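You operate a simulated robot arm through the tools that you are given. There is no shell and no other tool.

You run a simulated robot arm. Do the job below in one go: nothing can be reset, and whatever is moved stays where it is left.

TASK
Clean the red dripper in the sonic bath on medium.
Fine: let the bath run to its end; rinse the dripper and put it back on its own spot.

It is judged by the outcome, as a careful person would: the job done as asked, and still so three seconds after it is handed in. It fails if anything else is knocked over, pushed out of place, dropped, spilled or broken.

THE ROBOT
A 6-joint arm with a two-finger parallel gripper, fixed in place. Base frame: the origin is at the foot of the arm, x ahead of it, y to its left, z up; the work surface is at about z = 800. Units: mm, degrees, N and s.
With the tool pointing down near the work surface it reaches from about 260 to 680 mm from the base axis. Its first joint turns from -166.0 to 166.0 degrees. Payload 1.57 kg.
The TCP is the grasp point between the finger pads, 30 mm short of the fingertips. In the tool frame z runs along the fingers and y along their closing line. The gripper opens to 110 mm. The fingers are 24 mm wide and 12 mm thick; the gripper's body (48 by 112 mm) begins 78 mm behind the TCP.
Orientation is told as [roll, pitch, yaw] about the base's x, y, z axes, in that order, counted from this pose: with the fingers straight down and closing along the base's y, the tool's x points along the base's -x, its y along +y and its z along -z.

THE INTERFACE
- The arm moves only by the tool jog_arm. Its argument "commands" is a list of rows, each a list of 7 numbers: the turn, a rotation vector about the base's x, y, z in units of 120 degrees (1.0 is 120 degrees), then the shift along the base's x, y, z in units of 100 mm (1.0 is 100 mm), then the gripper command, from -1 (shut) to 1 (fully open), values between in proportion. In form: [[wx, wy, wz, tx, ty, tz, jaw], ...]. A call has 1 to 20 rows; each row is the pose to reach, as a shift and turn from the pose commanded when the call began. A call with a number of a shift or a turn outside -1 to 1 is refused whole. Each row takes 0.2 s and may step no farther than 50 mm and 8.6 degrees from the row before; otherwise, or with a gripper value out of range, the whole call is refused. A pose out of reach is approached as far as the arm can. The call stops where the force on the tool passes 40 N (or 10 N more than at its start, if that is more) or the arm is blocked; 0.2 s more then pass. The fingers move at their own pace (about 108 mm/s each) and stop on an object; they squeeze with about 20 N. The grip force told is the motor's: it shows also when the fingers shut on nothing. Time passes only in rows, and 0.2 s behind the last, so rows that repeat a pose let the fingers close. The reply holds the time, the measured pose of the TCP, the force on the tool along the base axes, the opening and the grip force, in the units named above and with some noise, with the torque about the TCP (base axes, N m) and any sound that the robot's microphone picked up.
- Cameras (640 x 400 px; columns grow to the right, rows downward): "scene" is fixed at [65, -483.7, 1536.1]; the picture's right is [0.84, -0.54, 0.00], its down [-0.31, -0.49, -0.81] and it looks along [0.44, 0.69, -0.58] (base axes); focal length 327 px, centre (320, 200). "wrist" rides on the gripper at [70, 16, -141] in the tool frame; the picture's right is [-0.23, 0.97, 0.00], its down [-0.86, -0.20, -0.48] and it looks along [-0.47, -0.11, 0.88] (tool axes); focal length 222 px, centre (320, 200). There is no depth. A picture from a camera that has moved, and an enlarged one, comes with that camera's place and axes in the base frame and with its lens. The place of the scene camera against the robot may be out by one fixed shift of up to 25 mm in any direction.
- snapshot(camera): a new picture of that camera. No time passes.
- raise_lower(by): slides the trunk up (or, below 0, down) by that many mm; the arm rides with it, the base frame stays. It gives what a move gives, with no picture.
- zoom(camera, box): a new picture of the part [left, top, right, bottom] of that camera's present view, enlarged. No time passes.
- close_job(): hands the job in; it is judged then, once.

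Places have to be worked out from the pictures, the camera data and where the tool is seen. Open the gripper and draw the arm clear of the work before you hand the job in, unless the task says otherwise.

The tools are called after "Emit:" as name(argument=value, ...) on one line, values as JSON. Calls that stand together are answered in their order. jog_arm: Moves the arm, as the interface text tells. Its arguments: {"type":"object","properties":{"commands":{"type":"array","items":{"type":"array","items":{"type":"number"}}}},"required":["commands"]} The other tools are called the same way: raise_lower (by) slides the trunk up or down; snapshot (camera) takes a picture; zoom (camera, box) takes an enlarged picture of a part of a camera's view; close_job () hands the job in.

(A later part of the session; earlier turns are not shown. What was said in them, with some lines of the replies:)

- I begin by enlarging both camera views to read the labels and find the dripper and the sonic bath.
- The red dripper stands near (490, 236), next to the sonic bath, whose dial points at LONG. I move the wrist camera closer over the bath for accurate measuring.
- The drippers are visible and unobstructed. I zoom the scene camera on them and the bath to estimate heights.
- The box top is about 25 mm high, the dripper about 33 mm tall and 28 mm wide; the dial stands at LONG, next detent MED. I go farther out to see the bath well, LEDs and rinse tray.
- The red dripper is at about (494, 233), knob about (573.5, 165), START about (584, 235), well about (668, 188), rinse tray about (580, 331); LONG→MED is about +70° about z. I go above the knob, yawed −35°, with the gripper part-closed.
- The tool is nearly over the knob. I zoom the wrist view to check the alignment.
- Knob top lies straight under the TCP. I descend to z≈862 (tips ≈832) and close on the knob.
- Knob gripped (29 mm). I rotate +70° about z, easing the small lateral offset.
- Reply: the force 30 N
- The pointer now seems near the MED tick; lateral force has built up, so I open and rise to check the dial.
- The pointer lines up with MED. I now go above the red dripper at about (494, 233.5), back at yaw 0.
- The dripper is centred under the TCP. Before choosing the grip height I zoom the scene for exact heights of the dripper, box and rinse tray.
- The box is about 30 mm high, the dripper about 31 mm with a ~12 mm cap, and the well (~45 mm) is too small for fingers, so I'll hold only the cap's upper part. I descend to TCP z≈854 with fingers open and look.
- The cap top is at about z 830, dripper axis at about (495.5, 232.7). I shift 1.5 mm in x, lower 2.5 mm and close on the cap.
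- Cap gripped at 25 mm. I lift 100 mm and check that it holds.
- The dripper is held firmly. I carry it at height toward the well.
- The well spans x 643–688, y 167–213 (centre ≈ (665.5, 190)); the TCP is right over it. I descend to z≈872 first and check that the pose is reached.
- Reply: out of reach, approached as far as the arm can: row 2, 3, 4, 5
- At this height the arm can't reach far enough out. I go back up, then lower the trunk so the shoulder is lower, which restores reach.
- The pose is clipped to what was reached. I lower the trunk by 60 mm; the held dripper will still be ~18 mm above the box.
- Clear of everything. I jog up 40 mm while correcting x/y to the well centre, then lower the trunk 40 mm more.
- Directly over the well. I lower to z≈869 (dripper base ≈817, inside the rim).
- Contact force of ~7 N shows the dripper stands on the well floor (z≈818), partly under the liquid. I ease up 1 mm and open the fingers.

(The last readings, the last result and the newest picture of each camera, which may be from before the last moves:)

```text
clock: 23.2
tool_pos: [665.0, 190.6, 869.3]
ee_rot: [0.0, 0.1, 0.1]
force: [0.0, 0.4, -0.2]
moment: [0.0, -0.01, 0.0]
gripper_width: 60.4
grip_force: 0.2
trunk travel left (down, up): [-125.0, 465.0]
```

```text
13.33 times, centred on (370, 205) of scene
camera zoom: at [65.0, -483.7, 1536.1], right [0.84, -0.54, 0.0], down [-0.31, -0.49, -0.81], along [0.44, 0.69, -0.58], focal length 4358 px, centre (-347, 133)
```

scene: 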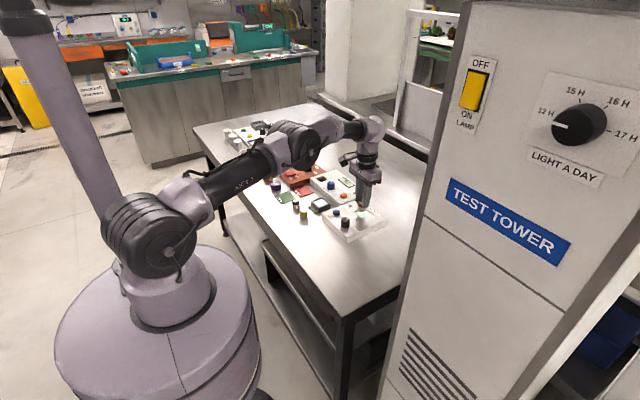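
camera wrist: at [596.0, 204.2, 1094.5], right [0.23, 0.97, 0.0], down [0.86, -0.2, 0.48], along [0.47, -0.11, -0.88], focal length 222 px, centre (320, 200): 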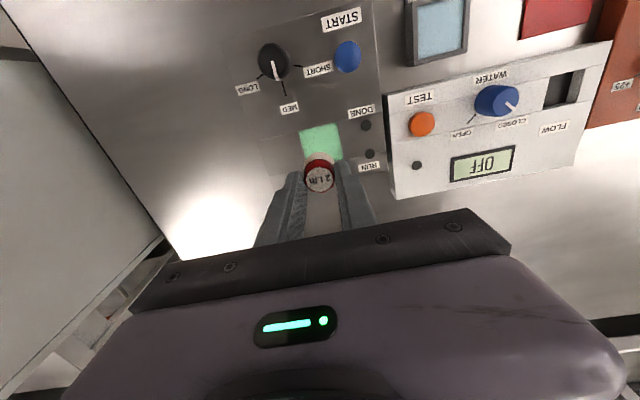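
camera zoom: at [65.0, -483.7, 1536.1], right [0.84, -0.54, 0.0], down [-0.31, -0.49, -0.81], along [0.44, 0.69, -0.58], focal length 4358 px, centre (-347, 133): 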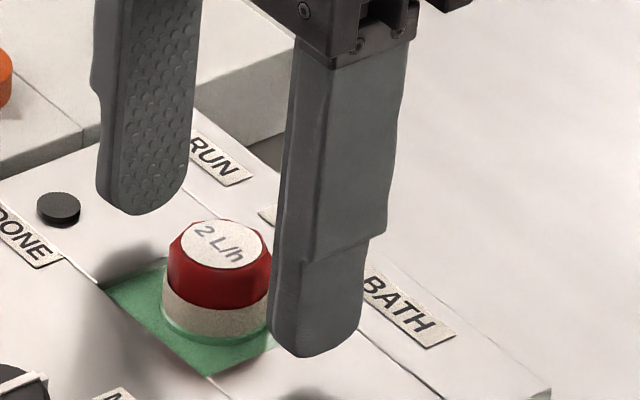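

The dripper stands upright in the well. I rise, move over START at about (584, 235) and close the fingers.

Emit:
jog_arm(commands=[[0, 0, 0, 0, 0, 0.3, 0.1], [0, 0, 0, 0, 0, 0.6, 0.1], [0, 0, 0, -0.25, 0.15, 0.6, 0], [0, 0, 0, -0.5, 0.3, 0.6, -0.5], [0, 0, 0, -0.75, 0.42, 0.6, -1], [0, 0, 0, -0.815, 0.452, 0.6, -1], [0, 0, 0, -0.815, 0.452, 0.6, -1]])

Emit:
zoom(camera="wrist", box=[240, 80, 400, 200])

Emit:
zoom(camera="scene", box=[310, 160, 410, 235])

```text
clock: 24.8
tool_pos: [584.6, 235.0, 929.3]
ee_rot: [-0.1, 0.0, 0.0]
force: [-0.7, -0.3, -0.5]
moment: [0.01, 0.0, -0.02]
gripper_width: 0.0
grip_force: 20.0
trunk travel left (down, up): [-125.0, 465.0]
```

```text
3.33 times, centred on (320, 140) of wrist
camera zoom: at [514.3, 250.9, 1071.3], right [0.23, 0.97, 0.0], down [0.86, -0.2, 0.48], along [0.47, -0.11, -0.88], focal length 740 px, centre (320, 400)
```

zoom: 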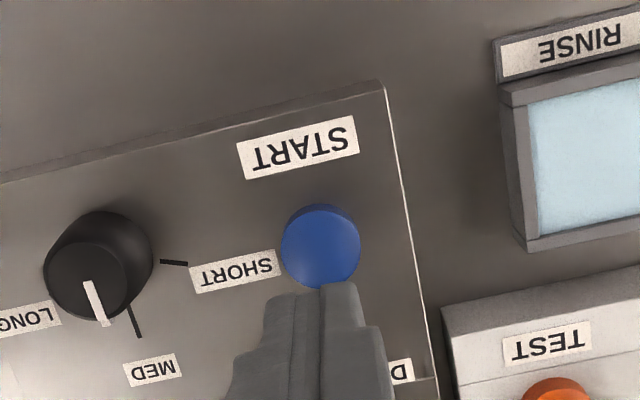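

```text
5.33 times, centred on (360, 198) of scene
camera zoom: at [65.0, -483.7, 1536.1], right [0.84, -0.54, 0.0], down [-0.31, -0.49, -0.81], along [0.44, 0.69, -0.58], focal length 1743 px, centre (107, 213)
```

zoom: 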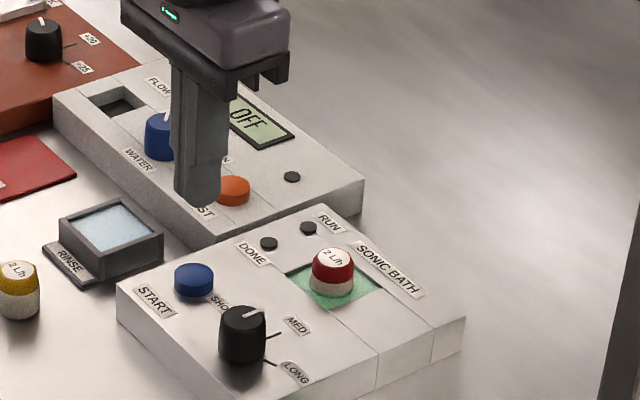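

START is right below the closed fingertips. I descend to just above it (tips ≈ z 846).

Emit:
jog_arm(commands=[[0, 0, 0, -0.01, 0, -0.25, -1], [0, 0, 0, -0.01, 0, -0.45, -1], [0, 0, 0, -0.01, 0, -0.54, -1], [0, 0, 0, -0.01, 0, -0.54, -1]])

Emit:
zoom(camera="wrist", box=[240, 80, 400, 200])

Emit:
zoom(camera="scene", box=[320, 190, 380, 235])

```text
clock: 25.8
tool_pos: [582.3, 234.8, 876.7]
ee_rot: [0.0, 0.0, 0.0]
force: [-1.1, -0.1, 0.0]
moment: [-0.02, 0.02, -0.02]
gripper_width: 0.3
grip_force: 20.0
trunk travel left (down, up): [-125.0, 465.0]
```

```text
3.33 times, centred on (320, 140) of wrist
camera zoom: at [513.0, 251.0, 1017.5], right [0.23, 0.97, 0.0], down [0.86, -0.2, 0.48], along [0.47, -0.11, -0.88], focal length 740 px, centre (320, 400)
```

zoom: 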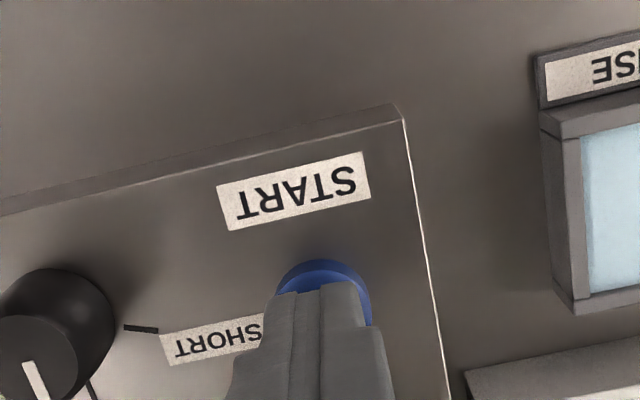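

```text
8.89 times, centred on (350, 212) of scene
camera zoom: at [65.0, -483.7, 1536.1], right [0.84, -0.54, 0.0], down [-0.31, -0.49, -0.81], along [0.44, 0.69, -0.58], focal length 2906 px, centre (53, 89)
```

zoom: 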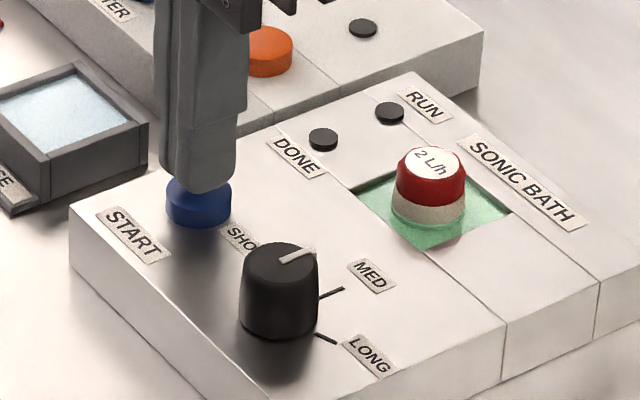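

Tips are just above the button. I lower in 1 mm steps until it gives, then lift.

Emit:
jog_arm(commands=[[0, 0, 0, 0.005, 0, -0.02, -1], [0, 0, 0, 0.005, 0, -0.04, -1], [0, 0, 0, 0.005, 0, -0.05, -1], [0, 0, 0, 0.005, 0, -0.06, -1]])

Emit:
zoom(camera="scene", box=[320, 190, 380, 235])

```text
clock: 26.8
tool_pos: [583.0, 235.2, 869.3]
ee_rot: [0.0, 0.0, 0.0]
force: [-0.7, 0.0, -0.1]
moment: [-0.03, 0.0, -0.02]
gripper_width: 0.0
grip_force: 19.6
trunk travel left (down, up): [-125.0, 465.0]
```

```text
8.89 times, centred on (350, 212) of scene
camera zoom: at [65.0, -483.7, 1536.1], right [0.84, -0.54, 0.0], down [-0.31, -0.49, -0.81], along [0.44, 0.69, -0.58], focal length 2906 px, centre (53, 89)
```

zoom: 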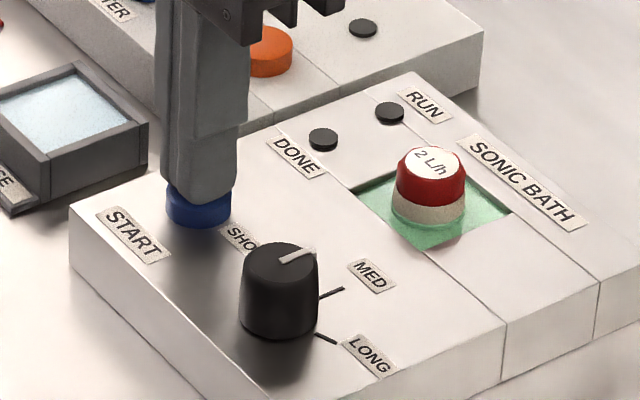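

No contact force yet; I continue in 1 mm steps.

Emit:
jog_arm(commands=[[0, 0, 0, 0, 0, -0.01, -1], [0, 0, 0, 0, 0, -0.02, -1], [0, 0, 0, 0, 0, -0.03, -1], [0, 0, 0, 0, 0, -0.03, -1]])

Emit:
zoom(camera="scene", box=[320, 190, 380, 235])

```text
clock: 27.8
tool_pos: [582.2, 235.2, 866.1]
ee_rot: [0.0, 0.0, 0.0]
force: [0.6, 1.2, 2.5]
moment: [0.06, -0.03, -0.02]
gripper_width: 0.0
grip_force: 20.0
trunk travel left (down, up): [-125.0, 465.0]
heard: click
```

```text
8.89 times, centred on (350, 212) of scene
camera zoom: at [65.0, -483.7, 1536.1], right [0.84, -0.54, 0.0], down [-0.31, -0.49, -0.81], along [0.44, 0.69, -0.58], focal length 2906 px, centre (53, 89)
```

zoom: 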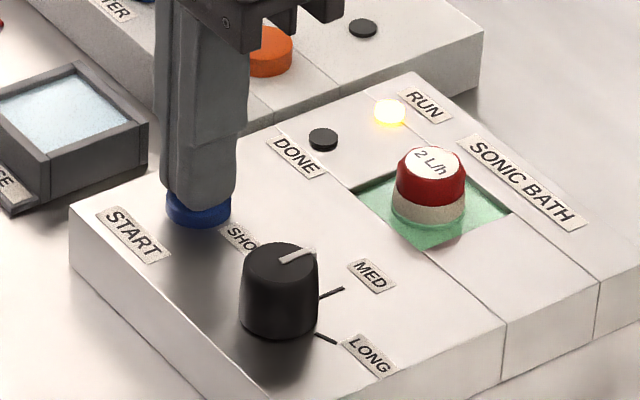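

Click heard and the RUN light is on. I lift straight off the button and hover, waiting.

Emit:
jog_arm(commands=[[0, 0, 0, 0, 0, 0.2, -1], [0, 0, 0, 0, 0, 0.5, -1], [0, 0, 0, 0, 0, 0.65, -1], [0, 0, 0, 0, 0, 0.65, -1], [0, 0, 0, 0, 0, 0.65, -1], [0, 0, 0, 0, 0, 0.65, -1], [0, 0, 0, 0, 0, 0.65, -1], [0, 0, 0, 0, 0, 0.65, -1], [0, 0, 0, 0, 0, 0.65, -1], [0, 0, 0, 0, 0, 0.65, -1], [0, 0, 0, 0, 0, 0.65, -1], [0, 0, 0, 0, 0, 0.65, -1]])

Emit:
zoom(camera="scene", box=[320, 180, 400, 240])

```text
clock: 30.4
tool_pos: [583.9, 235.5, 932.1]
ee_rot: [-0.1, 0.0, 0.1]
force: [0.4, 0.4, 0.9]
moment: [-0.02, -0.01, -0.01]
gripper_width: 0.1
grip_force: 20.0
trunk travel left (down, up): [-125.0, 465.0]
```

```text
6.67 times, centred on (360, 210) of scene
camera zoom: at [65.0, -483.7, 1536.1], right [0.84, -0.54, 0.0], down [-0.31, -0.49, -0.81], along [0.44, 0.69, -0.58], focal length 2179 px, centre (53, 133)
```

zoom: 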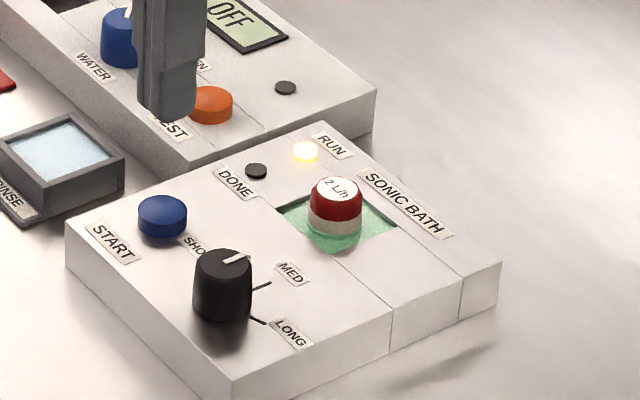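

The bath is running. I wait in place, 4 s per call.

Emit:
jog_arm(commands=[[0, 0, 0, 0, 0, 0, 0.1], [0, 0, 0, 0, 0, 0, 0.1], [0, 0, 0, 0, 0, 0, 0.1], [0, 0, 0, 0, 0, 0, 0.1], [0, 0, 0, 0, 0, 0, 0.1], [0, 0, 0, 0, 0, 0, 0.1], [0, 0, 0, 0, 0, 0, 0.1], [0, 0, 0, 0, 0, 0, 0.1], [0, 0, 0, 0, 0, 0, 0.1], [0, 0, 0, 0, 0, 0, 0.1], [0, 0, 0, 0, 0, 0, 0.1], [0, 0, 0, 0, 0, 0, 0.1], [0, 0, 0, 0, 0, 0, 0.1], [0, 0, 0, 0, 0, 0, 0.1], [0, 0, 0, 0, 0, 0, 0.1], [0, 0, 0, 0, 0, 0, 0.1], [0, 0, 0, 0, 0, 0, 0.1], [0, 0, 0, 0, 0, 0, 0.1], [0, 0, 0, 0, 0, 0, 0.1], [0, 0, 0, 0, 0, 0, 0.1]])

Emit:
zoom(camera="scene", box=[320, 180, 400, 240])

```text
clock: 34.6
tool_pos: [584.2, 235.7, 931.3]
ee_rot: [0.0, 0.0, 0.0]
force: [-0.4, -0.1, -0.2]
moment: [0.0, -0.03, -0.01]
gripper_width: 60.6
grip_force: 0.1
trunk travel left (down, up): [-125.0, 465.0]
```

```text
6.67 times, centred on (360, 210) of scene
camera zoom: at [65.0, -483.7, 1536.1], right [0.84, -0.54, 0.0], down [-0.31, -0.49, -0.81], along [0.44, 0.69, -0.58], focal length 2179 px, centre (53, 133)
```

zoom: 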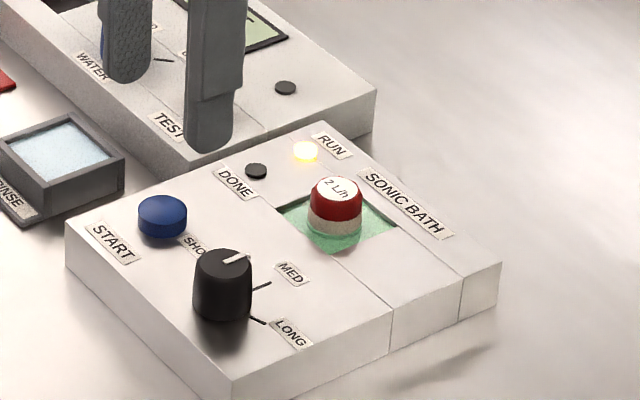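

Still running (RUN lit). I keep waiting.

Emit:
jog_arm(commands=[[0, 0, 0, 0, 0, 0, 0.1], [0, 0, 0, 0, 0, 0, 0.1], [0, 0, 0, 0, 0, 0, 0.1], [0, 0, 0, 0, 0, 0, 0.1], [0, 0, 0, 0, 0, 0, 0.1], [0, 0, 0, 0, 0, 0, 0.1], [0, 0, 0, 0, 0, 0, 0.1], [0, 0, 0, 0, 0, 0, 0.1], [0, 0, 0, 0, 0, 0, 0.1], [0, 0, 0, 0, 0, 0, 0.1], [0, 0, 0, 0, 0, 0, 0.1], [0, 0, 0, 0, 0, 0, 0.1], [0, 0, 0, 0, 0, 0, 0.1], [0, 0, 0, 0, 0, 0, 0.1], [0, 0, 0, 0, 0, 0, 0.1], [0, 0, 0, 0, 0, 0, 0.1], [0, 0, 0, 0, 0, 0, 0.1], [0, 0, 0, 0, 0, 0, 0.1], [0, 0, 0, 0, 0, 0, 0.1], [0, 0, 0, 0, 0, 0, 0.1]])

Emit:
jog_arm(commands=[[0, 0, 0, 0, 0, 0, 0.1], [0, 0, 0, 0, 0, 0, 0.1], [0, 0, 0, 0, 0, 0, 0.1], [0, 0, 0, 0, 0, 0, 0.1], [0, 0, 0, 0, 0, 0, 0.1], [0, 0, 0, 0, 0, 0, 0.1], [0, 0, 0, 0, 0, 0, 0.1], [0, 0, 0, 0, 0, 0, 0.1], [0, 0, 0, 0, 0, 0, 0.1], [0, 0, 0, 0, 0, 0, 0.1], [0, 0, 0, 0, 0, 0, 0.1], [0, 0, 0, 0, 0, 0, 0.1], [0, 0, 0, 0, 0, 0, 0.1], [0, 0, 0, 0, 0, 0, 0.1], [0, 0, 0, 0, 0, 0, 0.1], [0, 0, 0, 0, 0, 0, 0.1], [0, 0, 0, 0, 0, 0, 0.1], [0, 0, 0, 0, 0, 0, 0.1], [0, 0, 0, 0, 0, 0, 0.1], [0, 0, 0, 0, 0, 0, 0.1]])

Emit:
zoom(camera="scene", box=[320, 180, 400, 240])

```text
clock: 38.8
tool_pos: [583.2, 235.4, 931.4]
ee_rot: [-0.1, 0.1, 0.1]
force: [0.3, -0.1, -0.1]
moment: [-0.01, -0.02, -0.02]
gripper_width: 60.5
grip_force: 0.1
trunk travel left (down, up): [-125.0, 465.0]
```

```text
clock: 43.0
tool_pos: [583.2, 234.9, 932.0]
ee_rot: [0.0, -0.1, 0.1]
force: [0.8, -0.6, 0.3]
moment: [0.0, 0.0, 0.01]
gripper_width: 60.5
grip_force: 0.1
trunk travel left (down, up): [-125.0, 465.0]
```

```text
6.67 times, centred on (360, 210) of scene
camera zoom: at [65.0, -483.7, 1536.1], right [0.84, -0.54, 0.0], down [-0.31, -0.49, -0.81], along [0.44, 0.69, -0.58], focal length 2179 px, centre (53, 133)
```

zoom: 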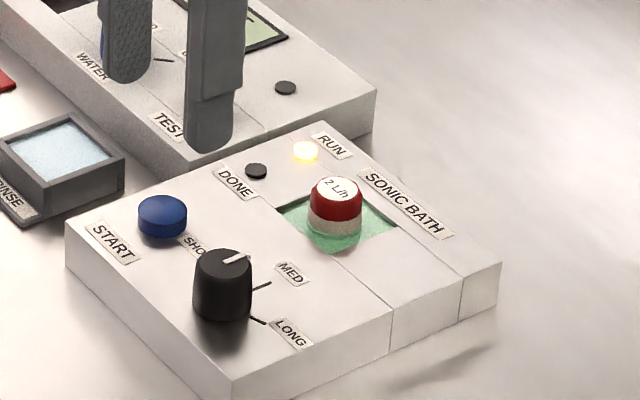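

RUN is still on at 43 s. I wait further, several calls in a row.

Emit:
jog_arm(commands=[[0, 0, 0, 0, 0, 0, 0.1], [0, 0, 0, 0, 0, 0, 0.1], [0, 0, 0, 0, 0, 0, 0.1], [0, 0, 0, 0, 0, 0, 0.1], [0, 0, 0, 0, 0, 0, 0.1], [0, 0, 0, 0, 0, 0, 0.1], [0, 0, 0, 0, 0, 0, 0.1], [0, 0, 0, 0, 0, 0, 0.1], [0, 0, 0, 0, 0, 0, 0.1], [0, 0, 0, 0, 0, 0, 0.1], [0, 0, 0, 0, 0, 0, 0.1], [0, 0, 0, 0, 0, 0, 0.1], [0, 0, 0, 0, 0, 0, 0.1], [0, 0, 0, 0, 0, 0, 0.1], [0, 0, 0, 0, 0, 0, 0.1], [0, 0, 0, 0, 0, 0, 0.1], [0, 0, 0, 0, 0, 0, 0.1], [0, 0, 0, 0, 0, 0, 0.1], [0, 0, 0, 0, 0, 0, 0.1], [0, 0, 0, 0, 0, 0, 0.1]])

Emit:
jog_arm(commands=[[0, 0, 0, 0, 0, 0, 0.1], [0, 0, 0, 0, 0, 0, 0.1], [0, 0, 0, 0, 0, 0, 0.1], [0, 0, 0, 0, 0, 0, 0.1], [0, 0, 0, 0, 0, 0, 0.1], [0, 0, 0, 0, 0, 0, 0.1], [0, 0, 0, 0, 0, 0, 0.1], [0, 0, 0, 0, 0, 0, 0.1], [0, 0, 0, 0, 0, 0, 0.1], [0, 0, 0, 0, 0, 0, 0.1], [0, 0, 0, 0, 0, 0, 0.1], [0, 0, 0, 0, 0, 0, 0.1], [0, 0, 0, 0, 0, 0, 0.1], [0, 0, 0, 0, 0, 0, 0.1], [0, 0, 0, 0, 0, 0, 0.1], [0, 0, 0, 0, 0, 0, 0.1], [0, 0, 0, 0, 0, 0, 0.1], [0, 0, 0, 0, 0, 0, 0.1], [0, 0, 0, 0, 0, 0, 0.1], [0, 0, 0, 0, 0, 0, 0.1]])

Emit:
jog_arm(commands=[[0, 0, 0, 0, 0, 0, 0.1], [0, 0, 0, 0, 0, 0, 0.1], [0, 0, 0, 0, 0, 0, 0.1], [0, 0, 0, 0, 0, 0, 0.1], [0, 0, 0, 0, 0, 0, 0.1], [0, 0, 0, 0, 0, 0, 0.1], [0, 0, 0, 0, 0, 0, 0.1], [0, 0, 0, 0, 0, 0, 0.1], [0, 0, 0, 0, 0, 0, 0.1], [0, 0, 0, 0, 0, 0, 0.1], [0, 0, 0, 0, 0, 0, 0.1], [0, 0, 0, 0, 0, 0, 0.1], [0, 0, 0, 0, 0, 0, 0.1], [0, 0, 0, 0, 0, 0, 0.1], [0, 0, 0, 0, 0, 0, 0.1], [0, 0, 0, 0, 0, 0, 0.1], [0, 0, 0, 0, 0, 0, 0.1], [0, 0, 0, 0, 0, 0, 0.1], [0, 0, 0, 0, 0, 0, 0.1], [0, 0, 0, 0, 0, 0, 0.1]])

Emit:
zoom(camera="scene", box=[320, 180, 400, 240])

```text
clock: 47.2
tool_pos: [584.0, 235.1, 931.6]
ee_rot: [0.0, -0.1, 0.0]
force: [-0.5, -0.5, 0.1]
moment: [0.03, -0.04, 0.0]
gripper_width: 60.7
grip_force: 0.1
trunk travel left (down, up): [-125.0, 465.0]
```

```text
clock: 51.4
tool_pos: [583.7, 234.8, 932.5]
ee_rot: [0.0, 0.0, -0.1]
force: [0.3, -0.4, 0.6]
moment: [-0.01, -0.02, 0.02]
gripper_width: 60.7
grip_force: 0.1
trunk travel left (down, up): [-125.0, 465.0]
```

```text
clock: 55.6
tool_pos: [582.8, 235.1, 931.5]
ee_rot: [0.1, 0.0, 0.0]
force: [0.1, -0.8, 0.4]
moment: [-0.02, -0.04, 0.0]
gripper_width: 60.4
grip_force: 0.1
trunk travel left (down, up): [-125.0, 465.0]
```

```text
6.67 times, centred on (360, 210) of scene
camera zoom: at [65.0, -483.7, 1536.1], right [0.84, -0.54, 0.0], down [-0.31, -0.49, -0.81], along [0.44, 0.69, -0.58], focal length 2179 px, centre (53, 133)
```

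zoom: 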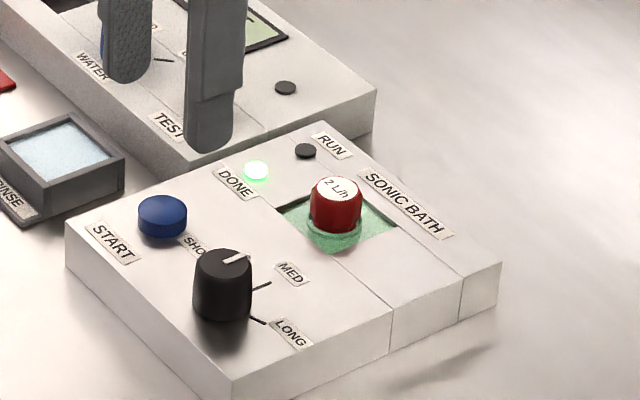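

DONE is lit and RUN is off. I go back over the well with the fingers open to collect the dripper.

Emit:
jog_arm(commands=[[0, 0, 0, 0.25, -0.15, 0, 0.1], [0, 0, 0, 0.5, -0.3, 0, 0.1], [0, 0, 0, 0.75, -0.42, 0, 0.1], [0, 0, 0, 0.82, -0.452, 0, 0.1], [0, 0, 0, 0.82, -0.452, 0, 0.1]])

Emit:
zoom(camera="wrist", box=[240, 80, 400, 200])

```text
clock: 56.8
tool_pos: [663.7, 188.9, 932.1]
ee_rot: [0.0, 0.0, 0.0]
force: [1.0, 0.3, -0.3]
moment: [0.0, 0.01, 0.0]
gripper_width: 60.4
grip_force: 0.0
trunk travel left (down, up): [-125.0, 465.0]
```

```text
3.33 times, centred on (320, 140) of wrist
camera zoom: at [595.1, 205.4, 1073.8], right [0.23, 0.97, 0.0], down [0.85, -0.2, 0.48], along [0.47, -0.11, -0.88], focal length 740 px, centre (320, 400)
```

zoom: 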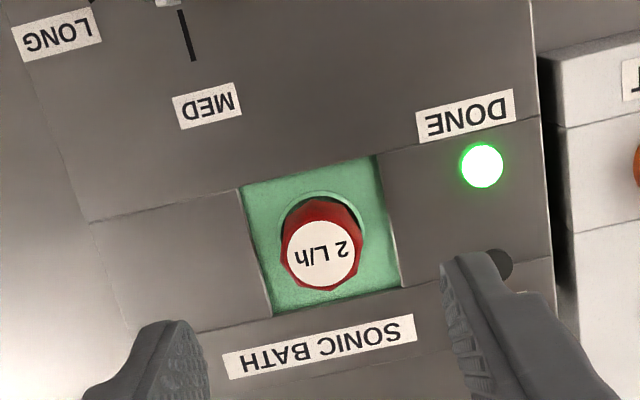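

The dripper stands where I left it. I descend to the same grip height and close.

Emit:
jog_arm(commands=[[0, 0, 0, 0, 0, -0.3, 0.1], [0, 0, 0, 0, 0, -0.5, 0.1], [0, 0, 0, 0, 0, -0.615, 0.1], [0, 0, 0, 0, 0, -0.615, -0.3], [0, 0, 0, 0, 0, -0.615, -0.6], [0, 0, 0, 0, 0, -0.615, -1], [0, 0, 0, 0, 0, -0.615, -1]])

Emit:
zoom(camera="scene", box=[340, 180, 404, 228])

```text
clock: 58.4
tool_pos: [665.0, 190.3, 870.7]
ee_rot: [-0.1, 0.0, -0.1]
force: [0.7, 0.0, 0.1]
moment: [0.02, -0.01, -0.01]
gripper_width: 25.3
grip_force: 19.6
trunk travel left (down, up): [-125.0, 465.0]
```

```text
8.33 times, centred on (372, 204) of scene
camera zoom: at [65.0, -483.7, 1536.1], right [0.84, -0.54, 0.0], down [-0.31, -0.49, -0.81], along [0.44, 0.69, -0.58], focal length 2724 px, centre (-113, 167)
```

zoom: 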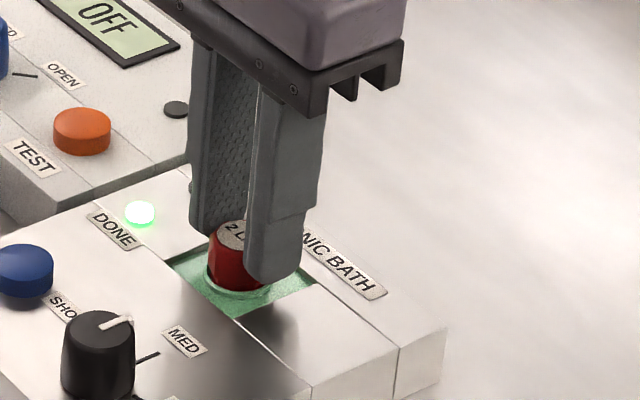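

Gripped again (25.3 mm). I lift slowly, pause over the bath to drip, and check.

Emit:
jog_arm(commands=[[0, 0, 0, 0, 0, 0.1, -1], [0, 0, 0, 0, 0, 0.2, -1], [0, 0, 0, 0, 0, 0.3, -1], [0, 0, 0, 0, 0, 0.4, -1], [0, 0, 0, 0, 0, 0.4, -1], [0, 0, 0, 0, 0, 0.4, -1], [0, 0, 0, 0, 0, 0.4, -1], [0, 0, 0, 0, 0, 0.4, -1], [0, 0, 0, 0, 0, 0.4, -1], [0, 0, 0, 0, 0, 0.4, -1], [0, 0, 0, 0, 0, 0.6, -1], [0, 0, 0, 0, 0, 0.9, -1], [0, 0, 0, 0, 0, 0.9, -1]])

Emit:
zoom(camera="scene", box=[320, 160, 420, 235])

```text
clock: 61.2
tool_pos: [661.6, 189.6, 959.3]
ee_rot: [-0.1, -0.1, -0.1]
force: [-1.0, 0.2, 0.8]
moment: [0.03, 0.02, 0.01]
gripper_width: 25.3
grip_force: 19.8
trunk travel left (down, up): [-125.0, 465.0]
```

```text
5.33 times, centred on (370, 198) of scene
camera zoom: at [65.0, -483.7, 1536.1], right [0.84, -0.54, 0.0], down [-0.31, -0.49, -0.81], along [0.44, 0.69, -0.58], focal length 1743 px, centre (53, 213)
```

zoom: 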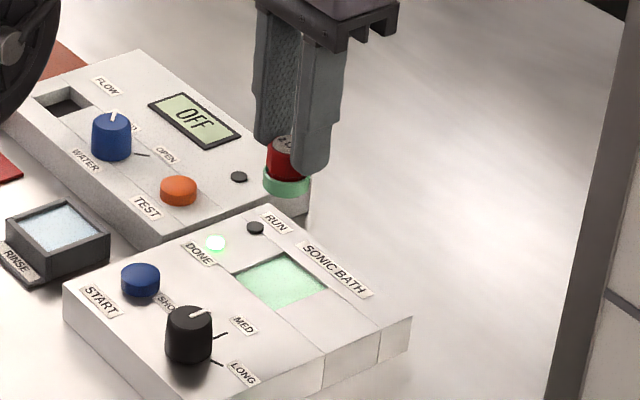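

The body carries green bath solution, to be rinsed off. I move back in x first, then toward the rinse tray, staying at height.

Emit:
jog_arm(commands=[[0, 0, 0, -0.2, 0.05, 0, -1], [0, 0, 0, -0.45, 0.15, 0, -1], [0, 0, 0, -0.7, 0.3, 0, -1], [0, 0, 0, -0.85, 0.5, 0, -1], [0, 0, 0, -0.85, 0.7, 0, -1], [0, 0, 0, -0.85, 0.8, 0, -1], [0, 0, 0, -0.85, 0.8, 0, -1]])

Emit:
zoom(camera="wrist", box=[240, 50, 480, 200])

Emit:
zoom(camera="scene", box=[280, 160, 380, 235])

```text
clock: 62.8
tool_pos: [580.0, 270.5, 960.2]
ee_rot: [0.0, 0.0, 0.0]
force: [-0.4, 0.7, -0.1]
moment: [-0.03, 0.0, -0.02]
gripper_width: 24.8
grip_force: 20.3
trunk travel left (down, up): [-125.0, 465.0]
```

```text
2.67 times, centred on (360, 125) of wrist
camera zoom: at [510.7, 286.3, 1101.6], right [0.23, 0.97, 0.0], down [0.86, -0.2, 0.48], along [0.47, -0.11, -0.88], focal length 592 px, centre (213, 400)
```

zoom: 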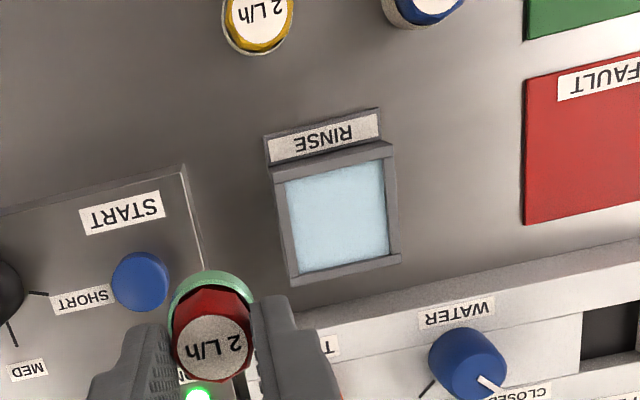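

```text
5.33 times, centred on (330, 198) of scene
camera zoom: at [65.0, -483.7, 1536.1], right [0.84, -0.54, 0.0], down [-0.31, -0.49, -0.81], along [0.44, 0.69, -0.58], focal length 1743 px, centre (267, 213)
```

zoom: 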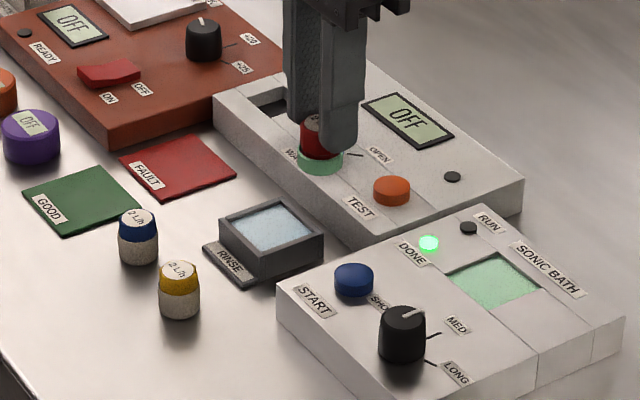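

The rinse tray's inside spans x 559–604, y 308–352, centre ≈ (581.5, 330). I move over it and start down to z≈885.

Emit:
jog_arm(commands=[[0, 0, 0, 0.015, 0.3, 0, -1], [0, 0, 0, 0.015, 0.5, 0, -1], [0, 0, 0, 0.015, 0.597, 0, -1], [0, 0, 0, 0.015, 0.597, -0.25, -1], [0, 0, 0, 0.015, 0.597, -0.5, -1], [0, 0, 0, 0.015, 0.597, -0.7, -1], [0, 0, 0, 0.015, 0.597, -0.75, -1], [0, 0, 0, 0.015, 0.597, -0.75, -1]])

Emit:
zoom(camera="wrist", box=[240, 80, 400, 200])

Emit:
zoom(camera="scene", box=[300, 180, 348, 216])

```text
clock: 64.6
tool_pos: [582.4, 330.4, 885.2]
ee_rot: [0.0, 0.0, 0.1]
force: [0.7, -0.3, -0.4]
moment: [-0.02, -0.03, -0.01]
gripper_width: 25.2
grip_force: 19.6
trunk travel left (down, up): [-125.0, 465.0]
```

```text
3.33 times, centred on (320, 140) of wrist
camera zoom: at [512.4, 346.2, 1026.6], right [0.23, 0.97, 0.0], down [0.86, -0.2, 0.48], along [0.47, -0.11, -0.88], focal length 740 px, centre (320, 400)
```

zoom: 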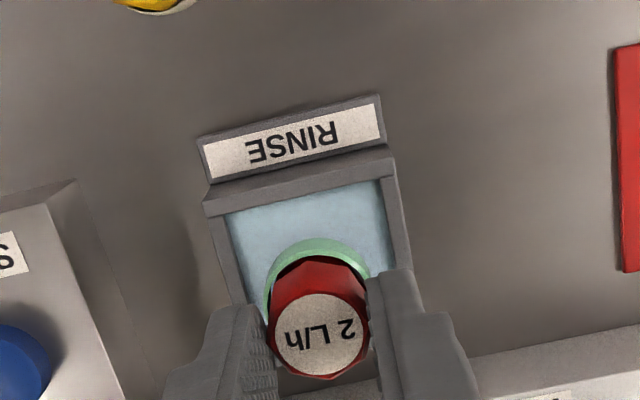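

```text
11.11 times, centred on (324, 198) of scene
camera zoom: at [65.0, -483.7, 1536.1], right [0.84, -0.54, 0.0], down [-0.31, -0.49, -0.81], along [0.44, 0.69, -0.58], focal length 3632 px, centre (276, 222)
```

zoom: 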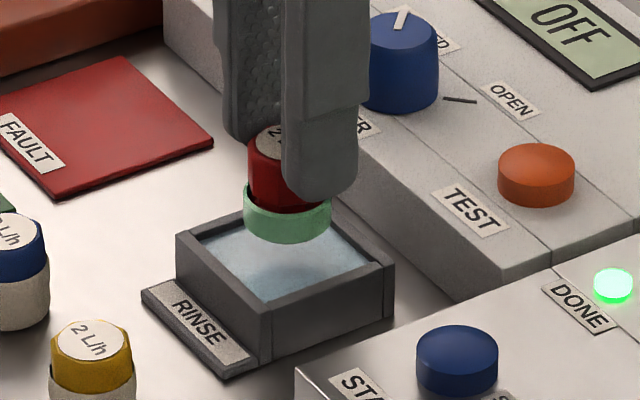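

Well centred over the tray. I lower into the water in small steps, watching the force.

Emit:
jog_arm(commands=[[0, 0, 0, 0, 0, -0.05, -1], [0, 0, 0, 0, 0, -0.1, -1], [0, 0, 0, 0, 0, -0.14, -1], [0, 0, 0, 0, 0, -0.17, -1], [0, 0, 0, 0, 0, -0.19, -1]])

Emit:
zoom(camera="scene", box=[300, 180, 348, 216])

```text
clock: 65.8
tool_pos: [581.2, 330.2, 864.4]
ee_rot: [0.0, 0.1, 0.0]
force: [0.0, 0.4, -0.7]
moment: [0.02, 0.03, -0.01]
gripper_width: 25.1
grip_force: 20.5
trunk travel left (down, up): [-125.0, 465.0]
```

```text
11.11 times, centred on (324, 198) of scene
camera zoom: at [65.0, -483.7, 1536.1], right [0.84, -0.54, 0.0], down [-0.31, -0.49, -0.81], along [0.44, 0.69, -0.58], focal length 3632 px, centre (276, 222)
```

zoom: 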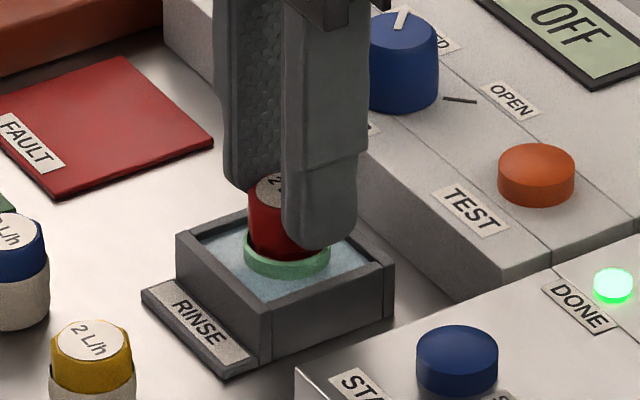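

The base is dipping in; no contact yet. I keep lowering in 2 mm steps.

Emit:
jog_arm(commands=[[0, 0, 0, 0, 0, -0.015, -1], [0, 0, 0, 0, 0, -0.03, -1], [0, 0, 0, 0, 0, -0.045, -1], [0, 0, 0, 0, 0, -0.045, -1]])

Emit:
zoom(camera="scene", box=[300, 180, 348, 216])

```text
clock: 66.8
tool_pos: [581.6, 329.2, 862.5]
ee_rot: [0.1, 0.0, 0.0]
force: [0.3, -0.8, -0.2]
moment: [-0.01, -0.01, -0.01]
gripper_width: 24.9
grip_force: 20.2
trunk travel left (down, up): [-125.0, 465.0]
```

```text
11.11 times, centred on (324, 198) of scene
camera zoom: at [65.0, -483.7, 1536.1], right [0.84, -0.54, 0.0], down [-0.31, -0.49, -0.81], along [0.44, 0.69, -0.58], focal length 3632 px, centre (276, 222)
```

zoom: 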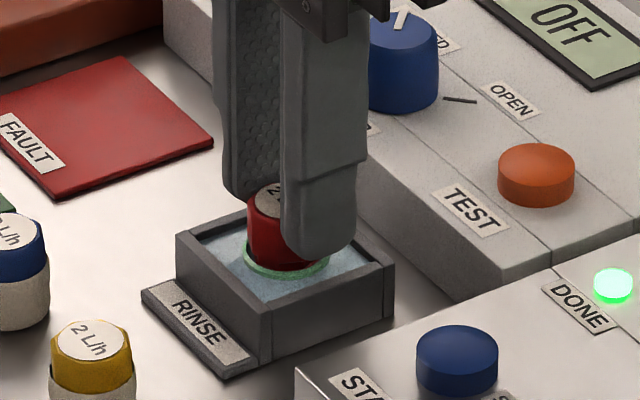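

Nearly all of the body is immersed, no contact. I lower a little more, carefully, since the fingertips overlap the tray's rims.

Emit:
jog_arm(commands=[[0, 0, 0, 0, 0, -0.01, -1], [0, 0, 0, 0, 0, -0.02, -1], [0, 0, 0, 0, 0, -0.03, -1], [0, 0, 0, 0, 0, -0.03, -1]])

Emit:
zoom(camera="scene", box=[304, 184, 336, 208])

Emit:
zoom(camera="wrist", box=[240, 80, 400, 200])

```text
clock: 67.8
tool_pos: [582.1, 330.1, 858.5]
ee_rot: [0.0, 0.0, 0.0]
force: [0.7, -0.4, -0.1]
moment: [-0.03, 0.0, 0.01]
gripper_width: 25.0
grip_force: 19.9
trunk travel left (down, up): [-125.0, 465.0]
```

```text
16.00 times, centred on (320, 196) of scene
camera zoom: at [65.0, -483.7, 1536.1], right [0.84, -0.54, 0.0], down [-0.31, -0.49, -0.81], along [0.44, 0.69, -0.58], focal length 5230 px, centre (320, 264)
```

zoom: 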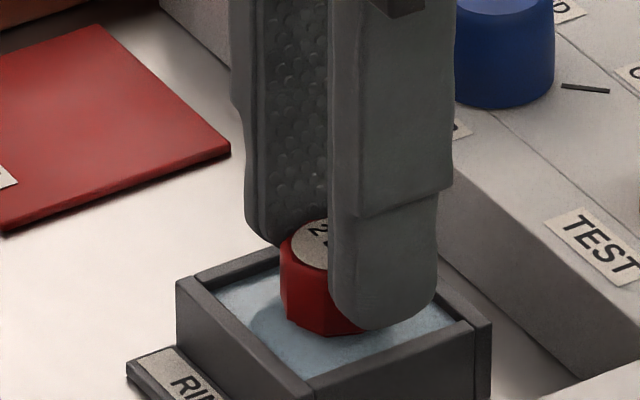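

```text
3.33 times, centred on (320, 140) of wrist
camera zoom: at [512.1, 345.9, 1000.4], right [0.23, 0.97, 0.0], down [0.86, -0.2, 0.48], along [0.47, -0.11, -0.88], focal length 740 px, centre (320, 400)
```

zoom: 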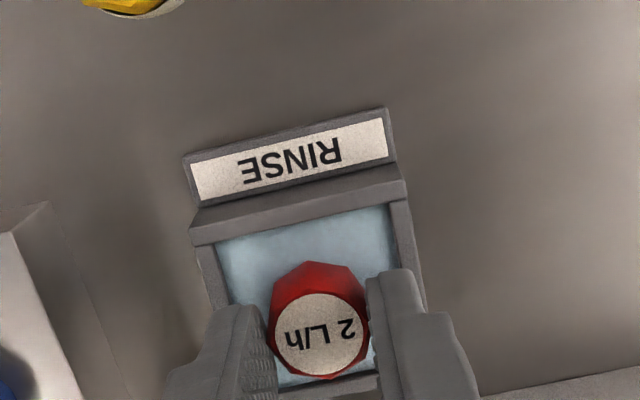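

The whole body is under water now. I hold it there and move it gently up and down a few mm for about 4 s.

Emit:
jog_arm(commands=[[0, 0, 0, 0, 0, 0, -1], [0, 0, 0, 0, 0, 0, -1], [0, 0, 0, 0, 0, 0, -1], [0, 0, 0, 0, 0, 0, -1], [0, 0, 0, 0, 0, 0, -1], [0, 0, 0, 0, 0, 0.04, -1], [0, 0, 0, 0, 0, 0, -1], [0, 0, 0, 0, 0, 0.04, -1], [0, 0, 0, 0, 0, 0, -1], [0, 0, 0, 0, 0, 0, -1], [0, 0, 0, 0, 0, 0, -1], [0, 0, 0, 0, 0, 0, -1], [0, 0, 0, 0, 0, 0, -1], [0, 0, 0, 0, 0, 0, -1], [0, 0, 0, 0, 0, 0, -1], [0, 0, 0, 0, 0, 0, -1], [0, 0, 0, 0, 0, 0, -1], [0, 0, 0, 0, 0, 0, -1], [0, 0, 0, 0, 0, 0, -1], [0, 0, 0, 0, 0, 0, -1]])

Emit:
jog_arm(commands=[[0, 0, 0, 0, 0, 0.08, -1], [0, 0, 0, 0, 0, 0.16, -1], [0, 0, 0, 0, 0, 0.24, -1], [0, 0, 0, 0, 0, 0.3, -1], [0, 0, 0, 0, 0, 0.3, -1], [0, 0, 0, 0, 0, 0.3, -1]])

Emit:
zoom(camera="scene", box=[304, 180, 336, 204])

Emit:
zoom(camera="wrist", box=[240, 80, 400, 200])

```text
clock: 72.0
tool_pos: [581.3, 329.3, 859.0]
ee_rot: [-0.1, -0.1, 0.0]
force: [-0.5, 0.7, -0.1]
moment: [0.03, 0.01, 0.01]
gripper_width: 25.0
grip_force: 20.1
trunk travel left (down, up): [-125.0, 465.0]
```

```text
clock: 73.4
tool_pos: [581.9, 330.2, 888.8]
ee_rot: [0.0, 0.0, 0.0]
force: [1.0, 0.1, -0.4]
moment: [0.02, -0.03, 0.0]
gripper_width: 25.2
grip_force: 19.9
trunk travel left (down, up): [-125.0, 465.0]
```

```text
16.00 times, centred on (320, 192) of scene
camera zoom: at [65.0, -483.7, 1536.1], right [0.84, -0.54, 0.0], down [-0.31, -0.49, -0.81], along [0.44, 0.69, -0.58], focal length 5230 px, centre (320, 328)
```

zoom: 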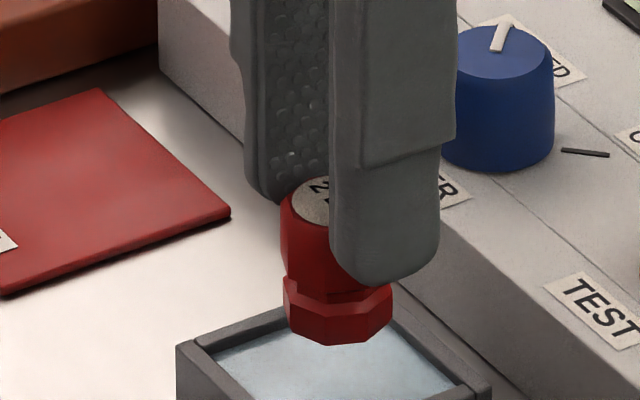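

```text
3.33 times, centred on (320, 140) of wrist
camera zoom: at [512.3, 345.9, 1030.4], right [0.23, 0.97, 0.0], down [0.86, -0.2, 0.48], along [0.47, -0.11, -0.88], focal length 740 px, centre (320, 400)
```

zoom: 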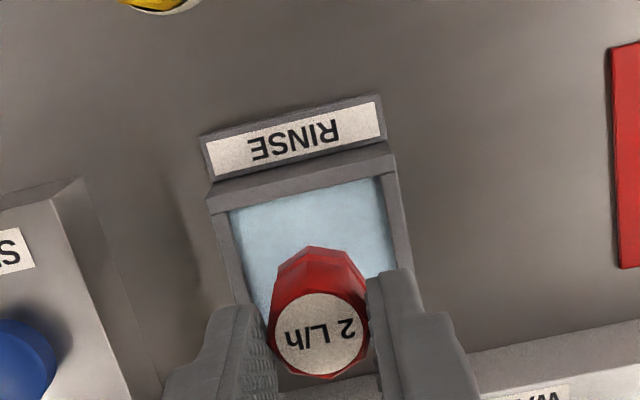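

The grey scale and the solution are gone, the dripper is clean red all over. I lift higher and carry it back to its spot at (495.5, 233).

Emit:
jog_arm(commands=[[0, 0, 0, 0, 0, 0, -1], [0, 0, 0, 0, 0, 0, -1], [0, 0, 0, 0, 0, 0, -1], [0, 0, 0, 0, 0, 0, -1], [0, 0, 0, 0, 0, 0.3, -1], [0, 0, 0, 0, 0, 0.6, -1], [0, 0, 0, -0.2, -0.22, 0.6, -1], [0, 0, 0, -0.4, -0.45, 0.6, -1], [0, 0, 0, -0.6, -0.68, 0.6, -1], [0, 0, 0, -0.8, -0.9, 0.6, -1], [0, 0, 0, -0.8625, -0.969, 0.6, -1], [0, 0, 0, -0.8625, -0.969, 0.6, -1]])

Emit:
zoom(camera="wrist", box=[240, 80, 400, 200])

Emit:
zoom(camera="scene", box=[280, 170, 360, 230])

```text
clock: 76.0
tool_pos: [494.8, 232.4, 949.1]
ee_rot: [0.0, 0.0, 0.0]
force: [0.3, 0.0, 0.5]
moment: [0.02, 0.01, -0.02]
gripper_width: 25.1
grip_force: 19.6
trunk travel left (down, up): [-125.0, 465.0]
```

```text
3.33 times, centred on (320, 140) of wrist
camera zoom: at [426.2, 248.9, 1090.5], right [0.23, 0.97, 0.0], down [0.86, -0.2, 0.48], along [0.47, -0.11, -0.88], focal length 740 px, centre (320, 400)
```

zoom: 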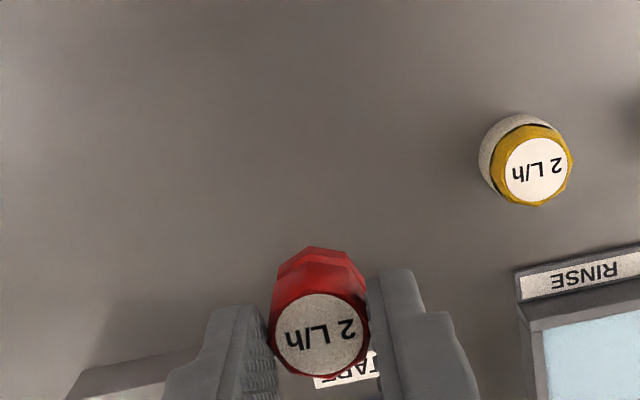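

```text
6.67 times, centred on (320, 200) of scene
camera zoom: at [65.0, -483.7, 1536.1], right [0.84, -0.54, 0.0], down [-0.31, -0.49, -0.81], along [0.44, 0.69, -0.58], focal length 2179 px, centre (320, 200)
```

zoom: 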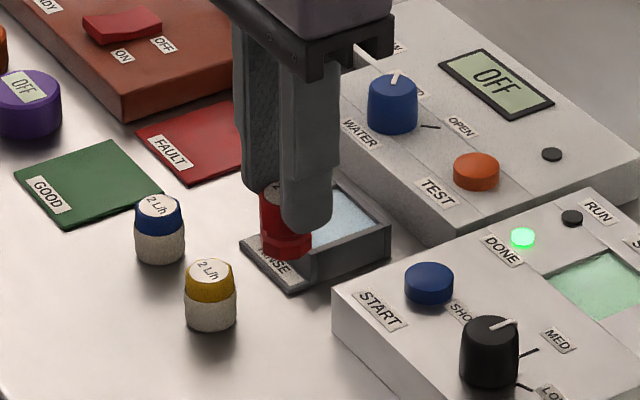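

Above the original spot, with clean label orientation. I descend to z≈857 (base ≈805).

Emit:
jog_arm(commands=[[0, 0, 0, 0, 0, -0.3, -1], [0, 0, 0, 0, 0, -0.6, -1], [0, 0, 0, 0, 0, -0.8, -1], [0, 0, 0, 0, 0, -0.92, -1], [0, 0, 0, 0, 0, -0.92, -1], [0, 0, 0, 0, 0, -0.92, -1]])

Emit:
jog_arm(commands=[[0, 0, 0, 0, 0, -0.01, -1], [0, 0, 0, 0, 0, -0.02, -1], [0, 0, 0, 0, 0, -0.03, -1], [0, 0, 0, 0, 0, -0.03, -1]])

Emit:
zoom(camera="scene", box=[300, 205, 340, 235])

```text
clock: 77.4
tool_pos: [494.4, 232.6, 856.6]
ee_rot: [0.0, 0.0, -0.1]
force: [-0.1, -0.7, 0.0]
moment: [0.0, 0.02, -0.03]
gripper_width: 25.0
grip_force: 19.9
trunk travel left (down, up): [-125.0, 465.0]
```

```text
clock: 78.4
tool_pos: [494.4, 232.7, 853.8]
ee_rot: [0.0, 0.0, 0.1]
force: [0.9, 0.5, 2.4]
moment: [0.05, -0.01, 0.02]
gripper_width: 25.1
grip_force: 20.3
trunk travel left (down, up): [-125.0, 465.0]
```

```text
13.33 times, centred on (320, 220) of scene
camera zoom: at [65.0, -483.7, 1536.1], right [0.84, -0.54, 0.0], down [-0.31, -0.49, -0.81], along [0.44, 0.69, -0.58], focal length 4358 px, centre (320, -67)
```

zoom: 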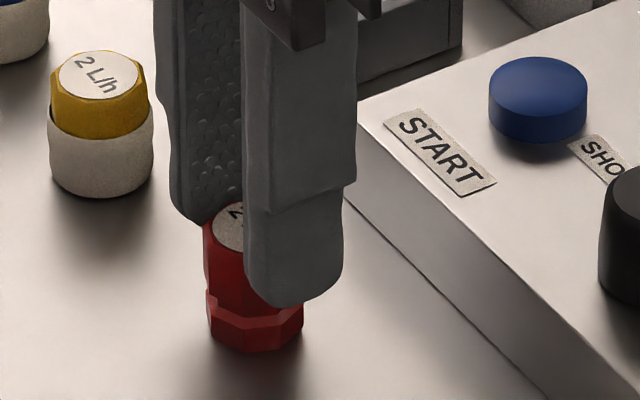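

Light contact with the table. The tool looks ~1 mm short in x against the original grasp, so I lift 2 mm, correct, and set down again.

Emit:
jog_arm(commands=[[0, 0, 0, 0, 0, 0.02, -1], [0, 0, 0, 0.012, 0, 0.02, -1], [0, 0, 0, 0.012, 0, 0.01, -1], [0, 0, 0, 0.012, 0, 0, -1], [0, 0, 0, 0.012, 0, -0.006, -1], [0, 0, 0, 0.012, 0, -0.006, -1]])

Emit:
zoom(camera="scene", box=[300, 205, 340, 235])

```text
clock: 79.8
tool_pos: [496.5, 233.5, 852.9]
ee_rot: [0.0, 0.0, 0.0]
force: [-0.3, 0.9, 3.2]
moment: [0.09, -0.01, 0.01]
gripper_width: 25.1
grip_force: 20.3
trunk travel left (down, up): [-125.0, 465.0]
```

```text
13.33 times, centred on (320, 220) of scene
camera zoom: at [65.0, -483.7, 1536.1], right [0.84, -0.54, 0.0], down [-0.31, -0.49, -0.81], along [0.44, 0.69, -0.58], focal length 4358 px, centre (320, -67)
```

zoom: 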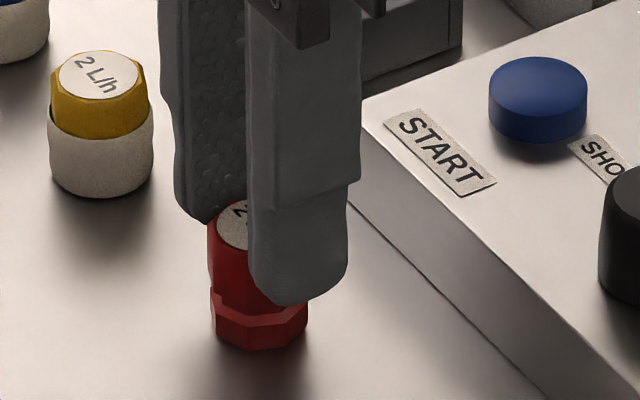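

It stands on the table (3 N contact) in line with the original grasp picture. I open slowly and lift away.

Emit:
jog_arm(commands=[[0, 0, 0, 0, 0, 0, -0.7], [0, 0, 0, 0, 0, 0, -0.4], [0, 0, 0, 0, 0, 0, -0.1], [0, 0, 0, 0, 0, 0, 0.1], [0, 0, 0, 0, 0, 0, 0.1], [0, 0, 0, 0, 0, 0.2, 0.1], [0, 0, 0, 0, 0, 0.5, 0.1], [0, 0, 0, 0, 0, 0.9, 0.1], [0, 0, 0, 0, 0, 0.9, 0.1]])

Emit:
zoom(camera="wrist", box=[240, 80, 400, 200])

Emit:
zoom(camera="scene", box=[306, 210, 338, 234])

```text
clock: 81.8
tool_pos: [497.1, 232.2, 941.9]
ee_rot: [-0.1, 0.0, 0.0]
force: [-0.2, 0.5, -0.2]
moment: [-0.02, 0.0, -0.01]
gripper_width: 60.6
grip_force: 0.1
trunk travel left (down, up): [-125.0, 465.0]
```

```text
3.33 times, centred on (320, 140) of wrist
camera zoom: at [427.2, 248.0, 1084.3], right [0.23, 0.97, 0.0], down [0.86, -0.2, 0.48], along [0.47, -0.11, -0.88], focal length 740 px, centre (320, 400)
```

zoom: 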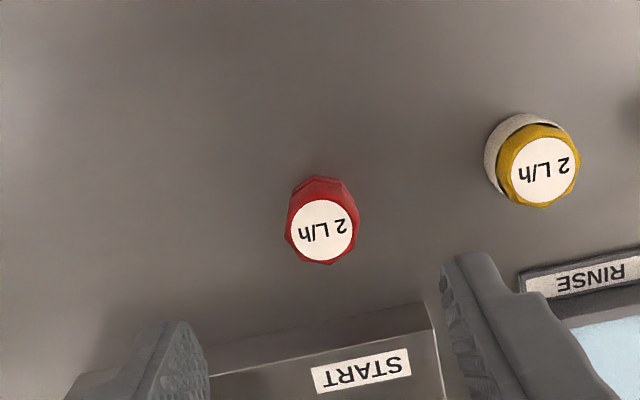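

```text
16.00 times, centred on (322, 222) of scene
camera zoom: at [65.0, -483.7, 1536.1], right [0.84, -0.54, 0.0], down [-0.31, -0.49, -0.81], along [0.44, 0.69, -0.58], focal length 5230 px, centre (288, -152)
```

zoom: 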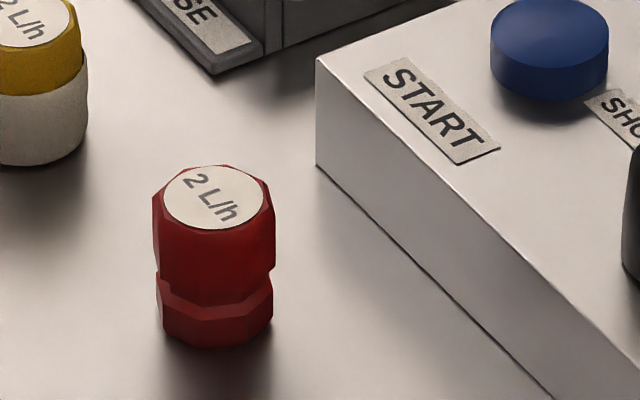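

The dripper stands clean and upright within ~2 mm of its original place. I open the gripper, draw the arm up by raising the trunk back, and check the whole scene.

Emit:
raise_lower(by=100)

Emit:
jog_arm(commands=[[0, 0, 0, 0, 0, 0.2, 1], [0, 0, 0, 0, 0, 0.5, 1], [0, 0, 0, 0, 0, 0.6, 1], [0, 0, 0, 0, 0, 0.6, 1]])

Emit:
zoom(camera="scene", box=[210, 110, 400, 250])

Emit:
snapshot(camera="wrist")

```text
clock: 83.2
tool_pos: [497.7, 231.8, 1042.4]
ee_rot: [0.0, 0.0, 0.0]
force: [0.2, 0.0, -0.8]
moment: [-0.01, 0.01, 0.0]
gripper_width: 60.3
grip_force: 0.1
trunk travel left (down, up): [-225.0, 365.0]
```

```text
clock: 84.2
tool_pos: [496.0, 232.4, 1102.0]
ee_rot: [0.0, -0.1, 0.0]
force: [0.5, -0.3, -0.2]
moment: [0.0, -0.02, 0.01]
gripper_width: 110.1
grip_force: 0.1
trunk travel left (down, up): [-225.0, 365.0]
```

```text
2.86 times, centred on (305, 180) of scene
camera zoom: at [65.0, -483.7, 1536.1], right [0.84, -0.54, 0.0], down [-0.31, -0.49, -0.81], along [0.44, 0.69, -0.58], focal length 934 px, centre (363, 257)
```

zoom: 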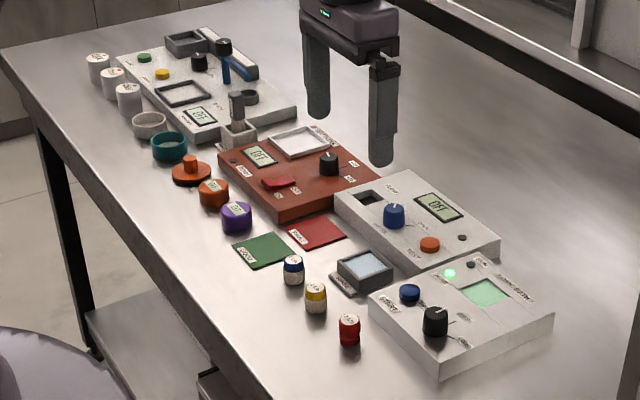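

```text
taken
camera wrist: at [427.5, 248.2, 1243.8], right [0.23, 0.97, 0.0], down [0.86, -0.2, 0.48], along [0.47, -0.11, -0.88], focal length 222 px, centre (320, 200)
```

wrist: 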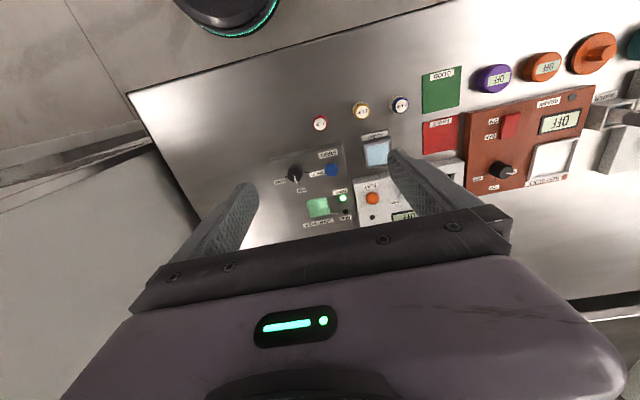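

Everything is in place: the bath has finished on MED, the dripper is clean, rinsed and back on its spot. The arm is clear with the gripper open, so I hand the job in.

Emit:
close_job()

```text
The job is handed in.
```

The red dripper has been cleaned on medium, rinsed, and put back upright about 2 mm from where it first stood. I've handed the job in.

- **Bath:** I turned the dial from LONG to MED, set the dripper in the well and pressed START. The bath ran until the DONE light came on, and that light was still on when I finished.
- **Rinse:** I held the dripper's body under the water in the rinse tray for about 5 seconds. The grey scale and the green bath solution came off completely.
- **Surroundings:** In the last pictures nothing else had been moved or knocked over. The arm is drawn up clear with the gripper open.
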